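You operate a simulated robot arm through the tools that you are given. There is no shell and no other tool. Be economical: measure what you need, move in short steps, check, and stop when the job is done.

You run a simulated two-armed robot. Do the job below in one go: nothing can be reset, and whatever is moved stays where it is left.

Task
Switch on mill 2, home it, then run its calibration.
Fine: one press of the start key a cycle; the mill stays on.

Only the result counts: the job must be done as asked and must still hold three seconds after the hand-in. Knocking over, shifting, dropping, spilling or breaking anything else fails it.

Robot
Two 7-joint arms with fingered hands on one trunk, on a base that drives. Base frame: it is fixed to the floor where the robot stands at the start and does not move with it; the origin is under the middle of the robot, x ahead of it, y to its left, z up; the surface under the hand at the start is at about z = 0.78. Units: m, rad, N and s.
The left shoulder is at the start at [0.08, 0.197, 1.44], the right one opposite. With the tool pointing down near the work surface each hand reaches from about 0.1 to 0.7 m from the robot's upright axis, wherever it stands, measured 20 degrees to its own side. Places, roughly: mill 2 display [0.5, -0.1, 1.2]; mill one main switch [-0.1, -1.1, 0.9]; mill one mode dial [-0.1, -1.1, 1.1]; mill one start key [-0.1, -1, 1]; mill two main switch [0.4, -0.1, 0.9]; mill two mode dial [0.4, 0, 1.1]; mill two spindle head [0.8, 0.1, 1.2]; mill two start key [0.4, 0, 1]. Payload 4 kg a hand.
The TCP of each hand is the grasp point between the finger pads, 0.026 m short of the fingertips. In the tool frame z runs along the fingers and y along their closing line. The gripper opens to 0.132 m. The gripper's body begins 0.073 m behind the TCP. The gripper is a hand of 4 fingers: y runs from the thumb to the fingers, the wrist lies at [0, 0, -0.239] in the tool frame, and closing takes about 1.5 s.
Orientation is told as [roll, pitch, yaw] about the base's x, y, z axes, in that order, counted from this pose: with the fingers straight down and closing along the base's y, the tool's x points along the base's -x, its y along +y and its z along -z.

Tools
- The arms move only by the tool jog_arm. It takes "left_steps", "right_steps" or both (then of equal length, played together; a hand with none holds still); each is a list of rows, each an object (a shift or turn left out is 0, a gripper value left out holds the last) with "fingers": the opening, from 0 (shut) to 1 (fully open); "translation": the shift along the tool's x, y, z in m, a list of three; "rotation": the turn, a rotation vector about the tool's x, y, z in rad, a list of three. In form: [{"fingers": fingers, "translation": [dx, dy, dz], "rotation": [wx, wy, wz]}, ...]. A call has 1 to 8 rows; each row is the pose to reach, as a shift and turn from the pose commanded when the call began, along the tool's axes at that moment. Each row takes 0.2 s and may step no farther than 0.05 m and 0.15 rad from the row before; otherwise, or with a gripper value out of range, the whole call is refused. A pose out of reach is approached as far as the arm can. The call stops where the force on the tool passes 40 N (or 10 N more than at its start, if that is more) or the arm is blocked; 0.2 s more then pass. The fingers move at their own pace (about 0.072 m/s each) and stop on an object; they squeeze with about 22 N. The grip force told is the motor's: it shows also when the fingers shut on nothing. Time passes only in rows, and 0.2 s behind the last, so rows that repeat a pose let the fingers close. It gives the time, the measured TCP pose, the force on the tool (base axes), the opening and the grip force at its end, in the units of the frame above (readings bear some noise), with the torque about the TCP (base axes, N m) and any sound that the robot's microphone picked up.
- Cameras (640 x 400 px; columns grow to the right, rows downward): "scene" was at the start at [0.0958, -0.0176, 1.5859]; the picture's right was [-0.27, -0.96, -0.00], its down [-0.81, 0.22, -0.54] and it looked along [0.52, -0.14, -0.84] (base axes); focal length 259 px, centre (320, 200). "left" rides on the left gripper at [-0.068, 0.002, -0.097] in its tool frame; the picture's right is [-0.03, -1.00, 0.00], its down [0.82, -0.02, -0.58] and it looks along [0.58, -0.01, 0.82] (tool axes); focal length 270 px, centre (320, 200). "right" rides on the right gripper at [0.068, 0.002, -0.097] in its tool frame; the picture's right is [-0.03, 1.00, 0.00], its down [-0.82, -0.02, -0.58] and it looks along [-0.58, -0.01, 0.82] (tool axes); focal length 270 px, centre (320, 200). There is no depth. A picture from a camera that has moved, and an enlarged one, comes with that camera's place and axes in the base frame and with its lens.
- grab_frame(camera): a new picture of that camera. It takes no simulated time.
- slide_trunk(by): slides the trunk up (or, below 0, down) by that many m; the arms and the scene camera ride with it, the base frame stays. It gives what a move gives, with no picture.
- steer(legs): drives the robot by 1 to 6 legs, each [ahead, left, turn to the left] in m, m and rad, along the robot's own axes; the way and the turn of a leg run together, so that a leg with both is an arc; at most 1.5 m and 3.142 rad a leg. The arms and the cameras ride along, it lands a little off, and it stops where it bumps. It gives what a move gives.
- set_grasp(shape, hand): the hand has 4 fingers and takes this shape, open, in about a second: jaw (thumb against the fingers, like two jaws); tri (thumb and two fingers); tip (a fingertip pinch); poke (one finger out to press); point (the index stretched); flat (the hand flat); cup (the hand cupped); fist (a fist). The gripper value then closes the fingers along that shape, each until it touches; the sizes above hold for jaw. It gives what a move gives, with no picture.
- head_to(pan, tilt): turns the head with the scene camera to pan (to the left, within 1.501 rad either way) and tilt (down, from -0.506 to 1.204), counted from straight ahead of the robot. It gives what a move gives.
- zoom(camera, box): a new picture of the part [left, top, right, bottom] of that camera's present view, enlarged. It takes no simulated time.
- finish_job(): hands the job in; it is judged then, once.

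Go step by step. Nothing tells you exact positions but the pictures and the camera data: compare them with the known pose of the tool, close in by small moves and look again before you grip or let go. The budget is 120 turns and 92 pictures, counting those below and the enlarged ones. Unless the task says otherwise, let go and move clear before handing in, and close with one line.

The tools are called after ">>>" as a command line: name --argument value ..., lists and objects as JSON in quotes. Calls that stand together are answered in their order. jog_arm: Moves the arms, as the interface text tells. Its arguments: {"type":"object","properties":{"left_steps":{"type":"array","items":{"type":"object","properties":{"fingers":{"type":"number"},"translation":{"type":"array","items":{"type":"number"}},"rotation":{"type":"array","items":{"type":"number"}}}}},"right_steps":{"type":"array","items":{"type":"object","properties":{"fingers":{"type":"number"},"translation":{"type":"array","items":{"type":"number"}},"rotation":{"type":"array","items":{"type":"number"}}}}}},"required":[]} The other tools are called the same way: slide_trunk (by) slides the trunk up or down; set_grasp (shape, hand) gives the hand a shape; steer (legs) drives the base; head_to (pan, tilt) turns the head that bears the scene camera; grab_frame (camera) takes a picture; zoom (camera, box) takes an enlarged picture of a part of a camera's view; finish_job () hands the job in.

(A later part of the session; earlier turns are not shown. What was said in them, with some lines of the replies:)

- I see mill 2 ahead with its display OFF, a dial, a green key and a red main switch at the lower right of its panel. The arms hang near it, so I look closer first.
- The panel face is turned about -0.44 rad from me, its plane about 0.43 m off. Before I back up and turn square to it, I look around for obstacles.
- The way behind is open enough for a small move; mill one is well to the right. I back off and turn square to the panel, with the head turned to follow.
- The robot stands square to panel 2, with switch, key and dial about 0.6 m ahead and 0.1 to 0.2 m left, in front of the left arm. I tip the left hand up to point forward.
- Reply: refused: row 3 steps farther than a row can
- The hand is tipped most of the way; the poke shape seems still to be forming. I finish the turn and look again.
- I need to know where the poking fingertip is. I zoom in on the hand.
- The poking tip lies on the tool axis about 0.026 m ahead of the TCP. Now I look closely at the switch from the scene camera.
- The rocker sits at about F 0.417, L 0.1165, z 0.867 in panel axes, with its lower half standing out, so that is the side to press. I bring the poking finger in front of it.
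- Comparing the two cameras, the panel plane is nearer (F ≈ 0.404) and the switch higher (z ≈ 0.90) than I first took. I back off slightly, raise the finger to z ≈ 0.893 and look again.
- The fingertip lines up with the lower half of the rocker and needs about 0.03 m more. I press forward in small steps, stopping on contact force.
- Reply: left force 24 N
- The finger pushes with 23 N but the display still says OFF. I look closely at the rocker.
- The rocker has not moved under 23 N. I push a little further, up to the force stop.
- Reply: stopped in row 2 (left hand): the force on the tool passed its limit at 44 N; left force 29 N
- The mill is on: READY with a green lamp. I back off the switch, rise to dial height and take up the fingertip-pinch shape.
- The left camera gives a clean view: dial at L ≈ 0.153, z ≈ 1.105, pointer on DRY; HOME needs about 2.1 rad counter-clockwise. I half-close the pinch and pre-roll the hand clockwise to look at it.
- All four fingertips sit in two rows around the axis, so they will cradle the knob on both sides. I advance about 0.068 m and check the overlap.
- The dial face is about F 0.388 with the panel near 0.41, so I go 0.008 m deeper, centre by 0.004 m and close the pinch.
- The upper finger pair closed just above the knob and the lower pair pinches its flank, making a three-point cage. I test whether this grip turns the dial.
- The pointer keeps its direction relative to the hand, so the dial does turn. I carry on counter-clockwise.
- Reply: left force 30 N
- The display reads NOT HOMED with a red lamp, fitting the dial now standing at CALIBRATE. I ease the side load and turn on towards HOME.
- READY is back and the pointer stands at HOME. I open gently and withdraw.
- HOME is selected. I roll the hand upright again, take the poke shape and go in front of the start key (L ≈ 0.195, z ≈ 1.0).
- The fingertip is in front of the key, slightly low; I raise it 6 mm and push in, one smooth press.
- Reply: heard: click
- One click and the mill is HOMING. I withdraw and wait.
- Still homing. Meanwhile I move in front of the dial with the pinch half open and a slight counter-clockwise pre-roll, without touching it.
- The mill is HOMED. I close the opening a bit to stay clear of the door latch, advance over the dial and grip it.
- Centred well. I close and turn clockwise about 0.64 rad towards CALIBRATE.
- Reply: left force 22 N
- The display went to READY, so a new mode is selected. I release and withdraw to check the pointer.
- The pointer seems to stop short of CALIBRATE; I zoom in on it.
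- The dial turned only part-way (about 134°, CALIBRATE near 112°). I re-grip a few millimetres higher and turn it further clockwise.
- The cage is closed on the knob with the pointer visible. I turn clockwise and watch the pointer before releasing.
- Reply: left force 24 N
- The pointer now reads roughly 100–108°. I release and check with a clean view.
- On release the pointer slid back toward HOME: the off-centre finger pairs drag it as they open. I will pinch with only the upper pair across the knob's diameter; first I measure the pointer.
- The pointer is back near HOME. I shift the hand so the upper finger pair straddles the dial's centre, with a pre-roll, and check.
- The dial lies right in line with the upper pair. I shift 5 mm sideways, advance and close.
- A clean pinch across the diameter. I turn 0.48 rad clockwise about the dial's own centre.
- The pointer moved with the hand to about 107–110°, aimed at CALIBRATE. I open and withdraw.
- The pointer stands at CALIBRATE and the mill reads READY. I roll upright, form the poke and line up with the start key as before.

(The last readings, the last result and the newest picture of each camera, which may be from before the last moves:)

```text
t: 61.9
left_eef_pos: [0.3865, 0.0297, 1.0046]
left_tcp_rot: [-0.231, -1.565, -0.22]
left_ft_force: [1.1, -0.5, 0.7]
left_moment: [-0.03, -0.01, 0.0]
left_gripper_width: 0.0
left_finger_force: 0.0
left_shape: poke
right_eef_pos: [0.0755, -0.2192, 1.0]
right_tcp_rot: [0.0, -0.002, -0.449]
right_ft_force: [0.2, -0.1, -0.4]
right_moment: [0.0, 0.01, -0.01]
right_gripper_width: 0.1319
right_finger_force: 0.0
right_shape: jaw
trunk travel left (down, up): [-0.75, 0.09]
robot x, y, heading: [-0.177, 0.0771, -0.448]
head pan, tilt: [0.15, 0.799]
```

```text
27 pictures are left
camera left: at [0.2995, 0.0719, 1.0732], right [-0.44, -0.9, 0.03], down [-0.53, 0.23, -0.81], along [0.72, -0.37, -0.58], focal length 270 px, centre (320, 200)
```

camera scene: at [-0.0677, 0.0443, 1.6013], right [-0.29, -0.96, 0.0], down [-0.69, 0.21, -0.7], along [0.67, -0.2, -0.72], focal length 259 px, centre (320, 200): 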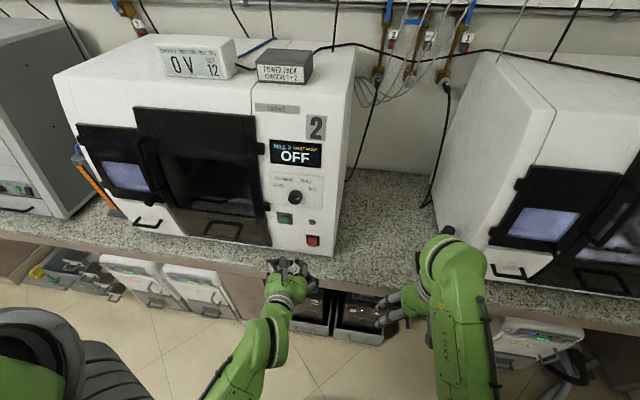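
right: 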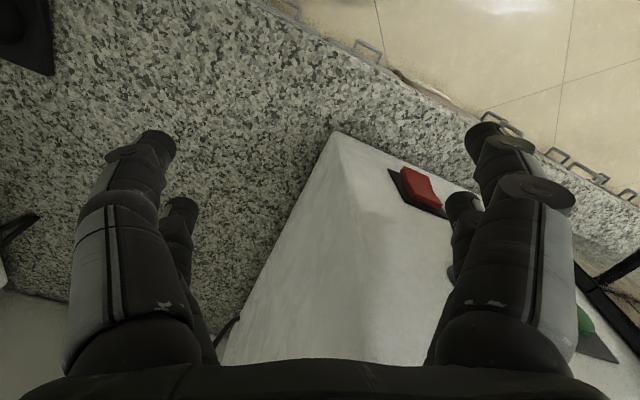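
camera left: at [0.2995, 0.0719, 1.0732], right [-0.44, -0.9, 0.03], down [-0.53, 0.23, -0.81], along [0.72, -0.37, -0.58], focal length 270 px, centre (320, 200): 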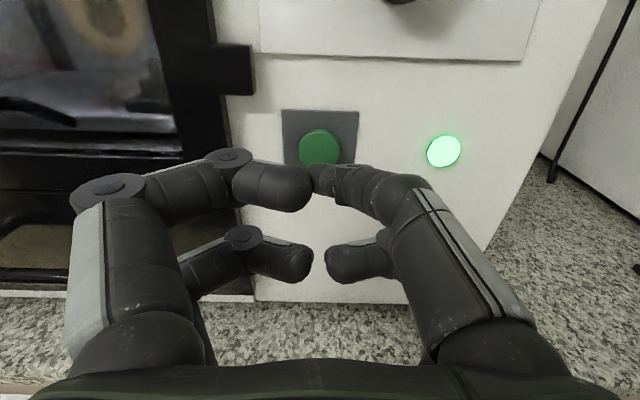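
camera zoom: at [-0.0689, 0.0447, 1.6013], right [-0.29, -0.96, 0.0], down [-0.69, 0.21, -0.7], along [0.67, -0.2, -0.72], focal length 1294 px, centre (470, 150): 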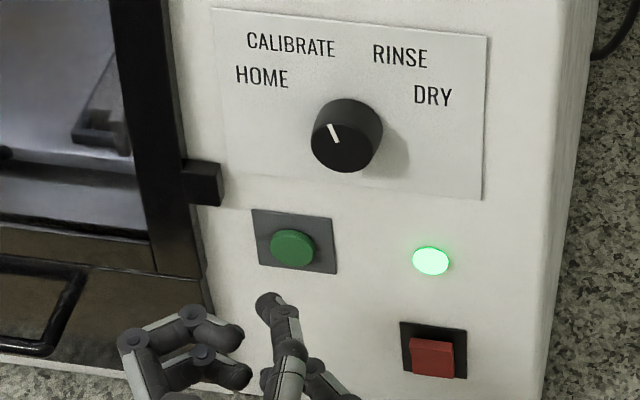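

Aligned as before; the press depth is 0.0445 m from here. One press.

>>> jog_arm --left_steps '[{"translation": [0, -0.001, 0.015]}, {"translation": [0, -0.001, 0.027]}, {"translation": [0, -0.001, 0.034]}, {"translation": [0, -0.001, 0.038]}, {"translation": [0, -0.001, 0.042]}, {"translation": [0, -0.001, 0.0445]}]'

>>> zoom --camera "scene" --box '[250, 130, 340, 250]'

```text
t: 63.3
left_eef_pos: [0.4252, 0.0086, 1.0032]
left_tcp_rot: [-0.068, -1.563, -0.385]
left_ft_force: [-15.9, 3.6, -1.2]
left_moment: [0.04, 0.01, -0.09]
left_gripper_width: 0.0
left_finger_force: 0.1
left_shape: poke
right_eef_pos: [0.0732, -0.2186, 1.0008]
right_tcp_rot: [0.0, -0.006, -0.448]
right_ft_force: [0.0, -0.4, 0.1]
right_moment: [0.0, -0.02, 0.0]
right_gripper_width: 0.1321
right_finger_force: 0.0
right_shape: jaw
trunk travel left (down, up): [-0.75, 0.09]
robot x, y, heading: [-0.17, 0.0837, -0.449]
head pan, tilt: [0.15, 0.799]
heard: click
```

```text
3.33 times, centred on (295, 190) of scene
camera zoom: at [-0.0722, 0.0457, 1.6015], right [-0.29, -0.96, 0.0], down [-0.68, 0.21, -0.7], along [0.67, -0.2, -0.72], focal length 863 px, centre (403, 233)
```

zoom: 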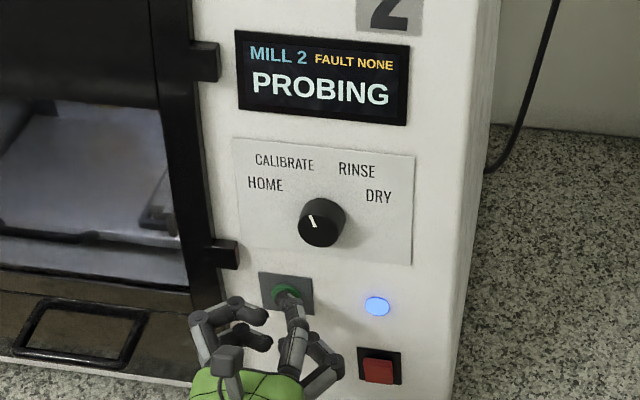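

One click and the mill is PROBING, its calibration cycle. I withdraw and wait for it to end.

>>> jog_arm --left_steps '[{"translation": [0, 0, -0.04]}, {"translation": [0, 0, -0.08]}, {"translation": [0, 0, -0.12]}, {"translation": [0, 0, -0.12]}, {"translation": [0, 0, -0.12]}, {"translation": [0, 0, -0.12]}, {"translation": [0, 0, -0.12]}, {"translation": [0, 0, -0.12]}]'

>>> jog_arm --left_steps '[{"translation": [0, 0, 0]}, {"translation": [0, 0, 0]}, {"translation": [0, 0, 0]}, {"translation": [0, 0, 0]}, {"translation": [0, 0, 0]}, {"translation": [0, 0, 0]}, {"translation": [0, 0, 0]}, {"translation": [0, 0, 0]}]'

>>> jog_arm --left_steps '[{"translation": [0, 0, 0]}, {"translation": [0, 0, 0]}, {"translation": [0, 0, 0]}, {"translation": [0, 0, 0]}, {"translation": [0, 0, 0]}, {"translation": [0, 0, 0]}, {"translation": [0, 0, 0]}, {"translation": [0, 0, 0]}]'

>>> zoom --camera "scene" --box '[250, 130, 340, 250]'

```text
t: 65.1
left_eef_pos: [0.3197, 0.0609, 1.0052]
left_tcp_rot: [-0.195, -1.564, -0.252]
left_ft_force: [0.8, -1.1, -0.1]
left_moment: [0.03, -0.01, -0.01]
left_gripper_width: 0.0
left_finger_force: 0.0
left_shape: poke
right_eef_pos: [0.076, -0.2187, 1.001]
right_tcp_rot: [0.0, -0.001, -0.448]
right_ft_force: [0.8, -0.1, -0.1]
right_moment: [-0.01, -0.03, -0.01]
right_gripper_width: 0.1319
right_finger_force: 0.1
right_shape: jaw
trunk travel left (down, up): [-0.75, 0.09]
robot x, y, heading: [-0.1701, 0.0823, -0.446]
head pan, tilt: [0.15, 0.799]
```

```text
t: 66.9
left_eef_pos: [0.3187, 0.0618, 1.0049]
left_tcp_rot: [-0.198, -1.563, -0.253]
left_ft_force: [-0.1, -0.8, 0.4]
left_moment: [0.02, 0.01, 0.01]
left_gripper_width: 0.0
left_finger_force: 0.0
left_shape: poke
right_eef_pos: [0.0759, -0.2188, 0.9995]
right_tcp_rot: [0.0, 0.0, -0.449]
right_ft_force: [0.3, 0.2, 0.1]
right_moment: [0.01, 0.03, 0.0]
right_gripper_width: 0.1319
right_finger_force: 0.0
right_shape: jaw
trunk travel left (down, up): [-0.75, 0.09]
robot x, y, heading: [-0.1714, 0.0785, -0.448]
head pan, tilt: [0.15, 0.799]
```

```text
t: 68.7
left_eef_pos: [0.3203, 0.0609, 1.0055]
left_tcp_rot: [-0.194, -1.564, -0.254]
left_ft_force: [0.3, 0.5, 0.2]
left_moment: [-0.03, -0.01, 0.0]
left_gripper_width: 0.0004
left_finger_force: 0.1
left_shape: poke
right_eef_pos: [0.0768, -0.2183, 1.0008]
right_tcp_rot: [-0.001, 0.001, -0.449]
right_ft_force: [-0.3, -0.1, -0.3]
right_moment: [-0.01, 0.0, -0.01]
right_gripper_width: 0.132
right_finger_force: 0.1
right_shape: jaw
trunk travel left (down, up): [-0.75, 0.09]
robot x, y, heading: [-0.1707, 0.0776, -0.454]
head pan, tilt: [0.15, 0.799]
```

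```text
3.33 times, centred on (295, 190) of scene
camera zoom: at [-0.0683, 0.0445, 1.6013], right [-0.29, -0.96, 0.0], down [-0.69, 0.21, -0.7], along [0.67, -0.2, -0.72], focal length 863 px, centre (403, 233)
```

zoom: 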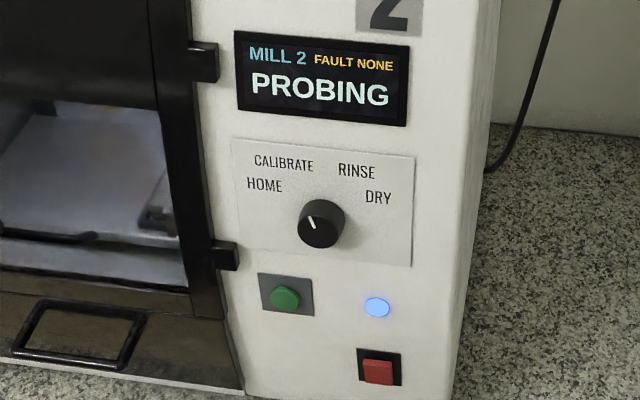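

Still PROBING; I keep waiting, hand clear.

>>> jog_arm --left_steps '[{"translation": [0, 0, 0]}, {"translation": [0, 0, 0]}, {"translation": [0, 0, 0]}, {"translation": [0, 0, 0]}, {"translation": [0, 0, 0]}, {"translation": [0, 0, 0]}, {"translation": [0, 0, 0]}, {"translation": [0, 0, 0]}]'

>>> jog_arm --left_steps '[{"translation": [0, 0, 0]}, {"translation": [0, 0, 0]}, {"translation": [0, 0, 0]}, {"translation": [0, 0, 0]}, {"translation": [0, 0, 0]}, {"translation": [0, 0, 0]}, {"translation": [0, 0, 0]}, {"translation": [0, 0, 0]}]'

>>> jog_arm --left_steps '[{"translation": [0, 0, 0]}, {"translation": [0, 0, 0]}, {"translation": [0, 0, 0]}, {"translation": [0, 0, 0]}, {"translation": [0, 0, 0]}, {"translation": [0, 0, 0]}, {"translation": [0, 0, 0]}, {"translation": [0, 0, 0]}]'

>>> zoom --camera "scene" --box '[250, 130, 340, 250]'

```text
t: 70.5
left_eef_pos: [0.3196, 0.0614, 1.0055]
left_tcp_rot: [-0.197, -1.564, -0.25]
left_ft_force: [-0.1, -0.1, -0.9]
left_moment: [0.03, 0.02, 0.03]
left_gripper_width: 0.0
left_finger_force: 0.0
left_shape: poke
right_eef_pos: [0.0758, -0.219, 1.0005]
right_tcp_rot: [0.0, -0.001, -0.448]
right_ft_force: [-0.7, 0.4, 0.7]
right_moment: [-0.02, 0.04, -0.01]
right_gripper_width: 0.1319
right_finger_force: 0.1
right_shape: jaw
trunk travel left (down, up): [-0.75, 0.09]
robot x, y, heading: [-0.1725, 0.0793, -0.449]
head pan, tilt: [0.15, 0.799]
```

```text
t: 72.3
left_eef_pos: [0.3202, 0.0619, 1.0053]
left_tcp_rot: [-0.196, -1.565, -0.255]
left_ft_force: [-0.2, 0.3, -0.1]
left_moment: [-0.03, 0.02, -0.01]
left_gripper_width: 0.0001
left_finger_force: 0.0
left_shape: poke
right_eef_pos: [0.0765, -0.2191, 0.9995]
right_tcp_rot: [-0.001, -0.001, -0.447]
right_ft_force: [0.2, 0.1, -0.1]
right_moment: [-0.02, 0.05, 0.01]
right_gripper_width: 0.1317
right_finger_force: 0.1
right_shape: jaw
trunk travel left (down, up): [-0.75, 0.09]
robot x, y, heading: [-0.1702, 0.0812, -0.448]
head pan, tilt: [0.15, 0.799]
```

```text
t: 74.1
left_eef_pos: [0.3206, 0.0604, 1.0052]
left_tcp_rot: [-0.196, -1.563, -0.256]
left_ft_force: [0.5, 0.3, 0.7]
left_moment: [0.0, 0.0, -0.01]
left_gripper_width: 0.0001
left_finger_force: 0.0
left_shape: poke
right_eef_pos: [0.0751, -0.2182, 0.9999]
right_tcp_rot: [0.001, -0.001, -0.449]
right_ft_force: [0.1, -0.7, -0.1]
right_moment: [-0.02, 0.01, -0.02]
right_gripper_width: 0.1322
right_finger_force: 0.1
right_shape: jaw
trunk travel left (down, up): [-0.75, 0.09]
robot x, y, heading: [-0.1704, 0.0804, -0.449]
head pan, tilt: [0.15, 0.799]
```

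```text
3.33 times, centred on (295, 190) of scene
camera zoom: at [-0.0683, 0.0445, 1.6013], right [-0.29, -0.96, 0.0], down [-0.69, 0.21, -0.7], along [0.67, -0.2, -0.72], focal length 863 px, centre (403, 233)
```

zoom: 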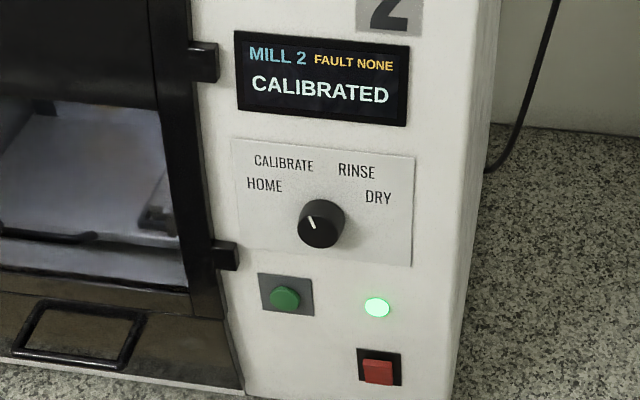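

The display reads CALIBRATED with a green lamp and no fault. The mill is on and the hand is clear, so I hand in.

>>> finish_job

```text
The job is handed in.
```

Mill 2 is switched on, homed and calibrated. I pressed the start key once per cycle, and the display reads CALIBRATED with no fault and the mill still on.
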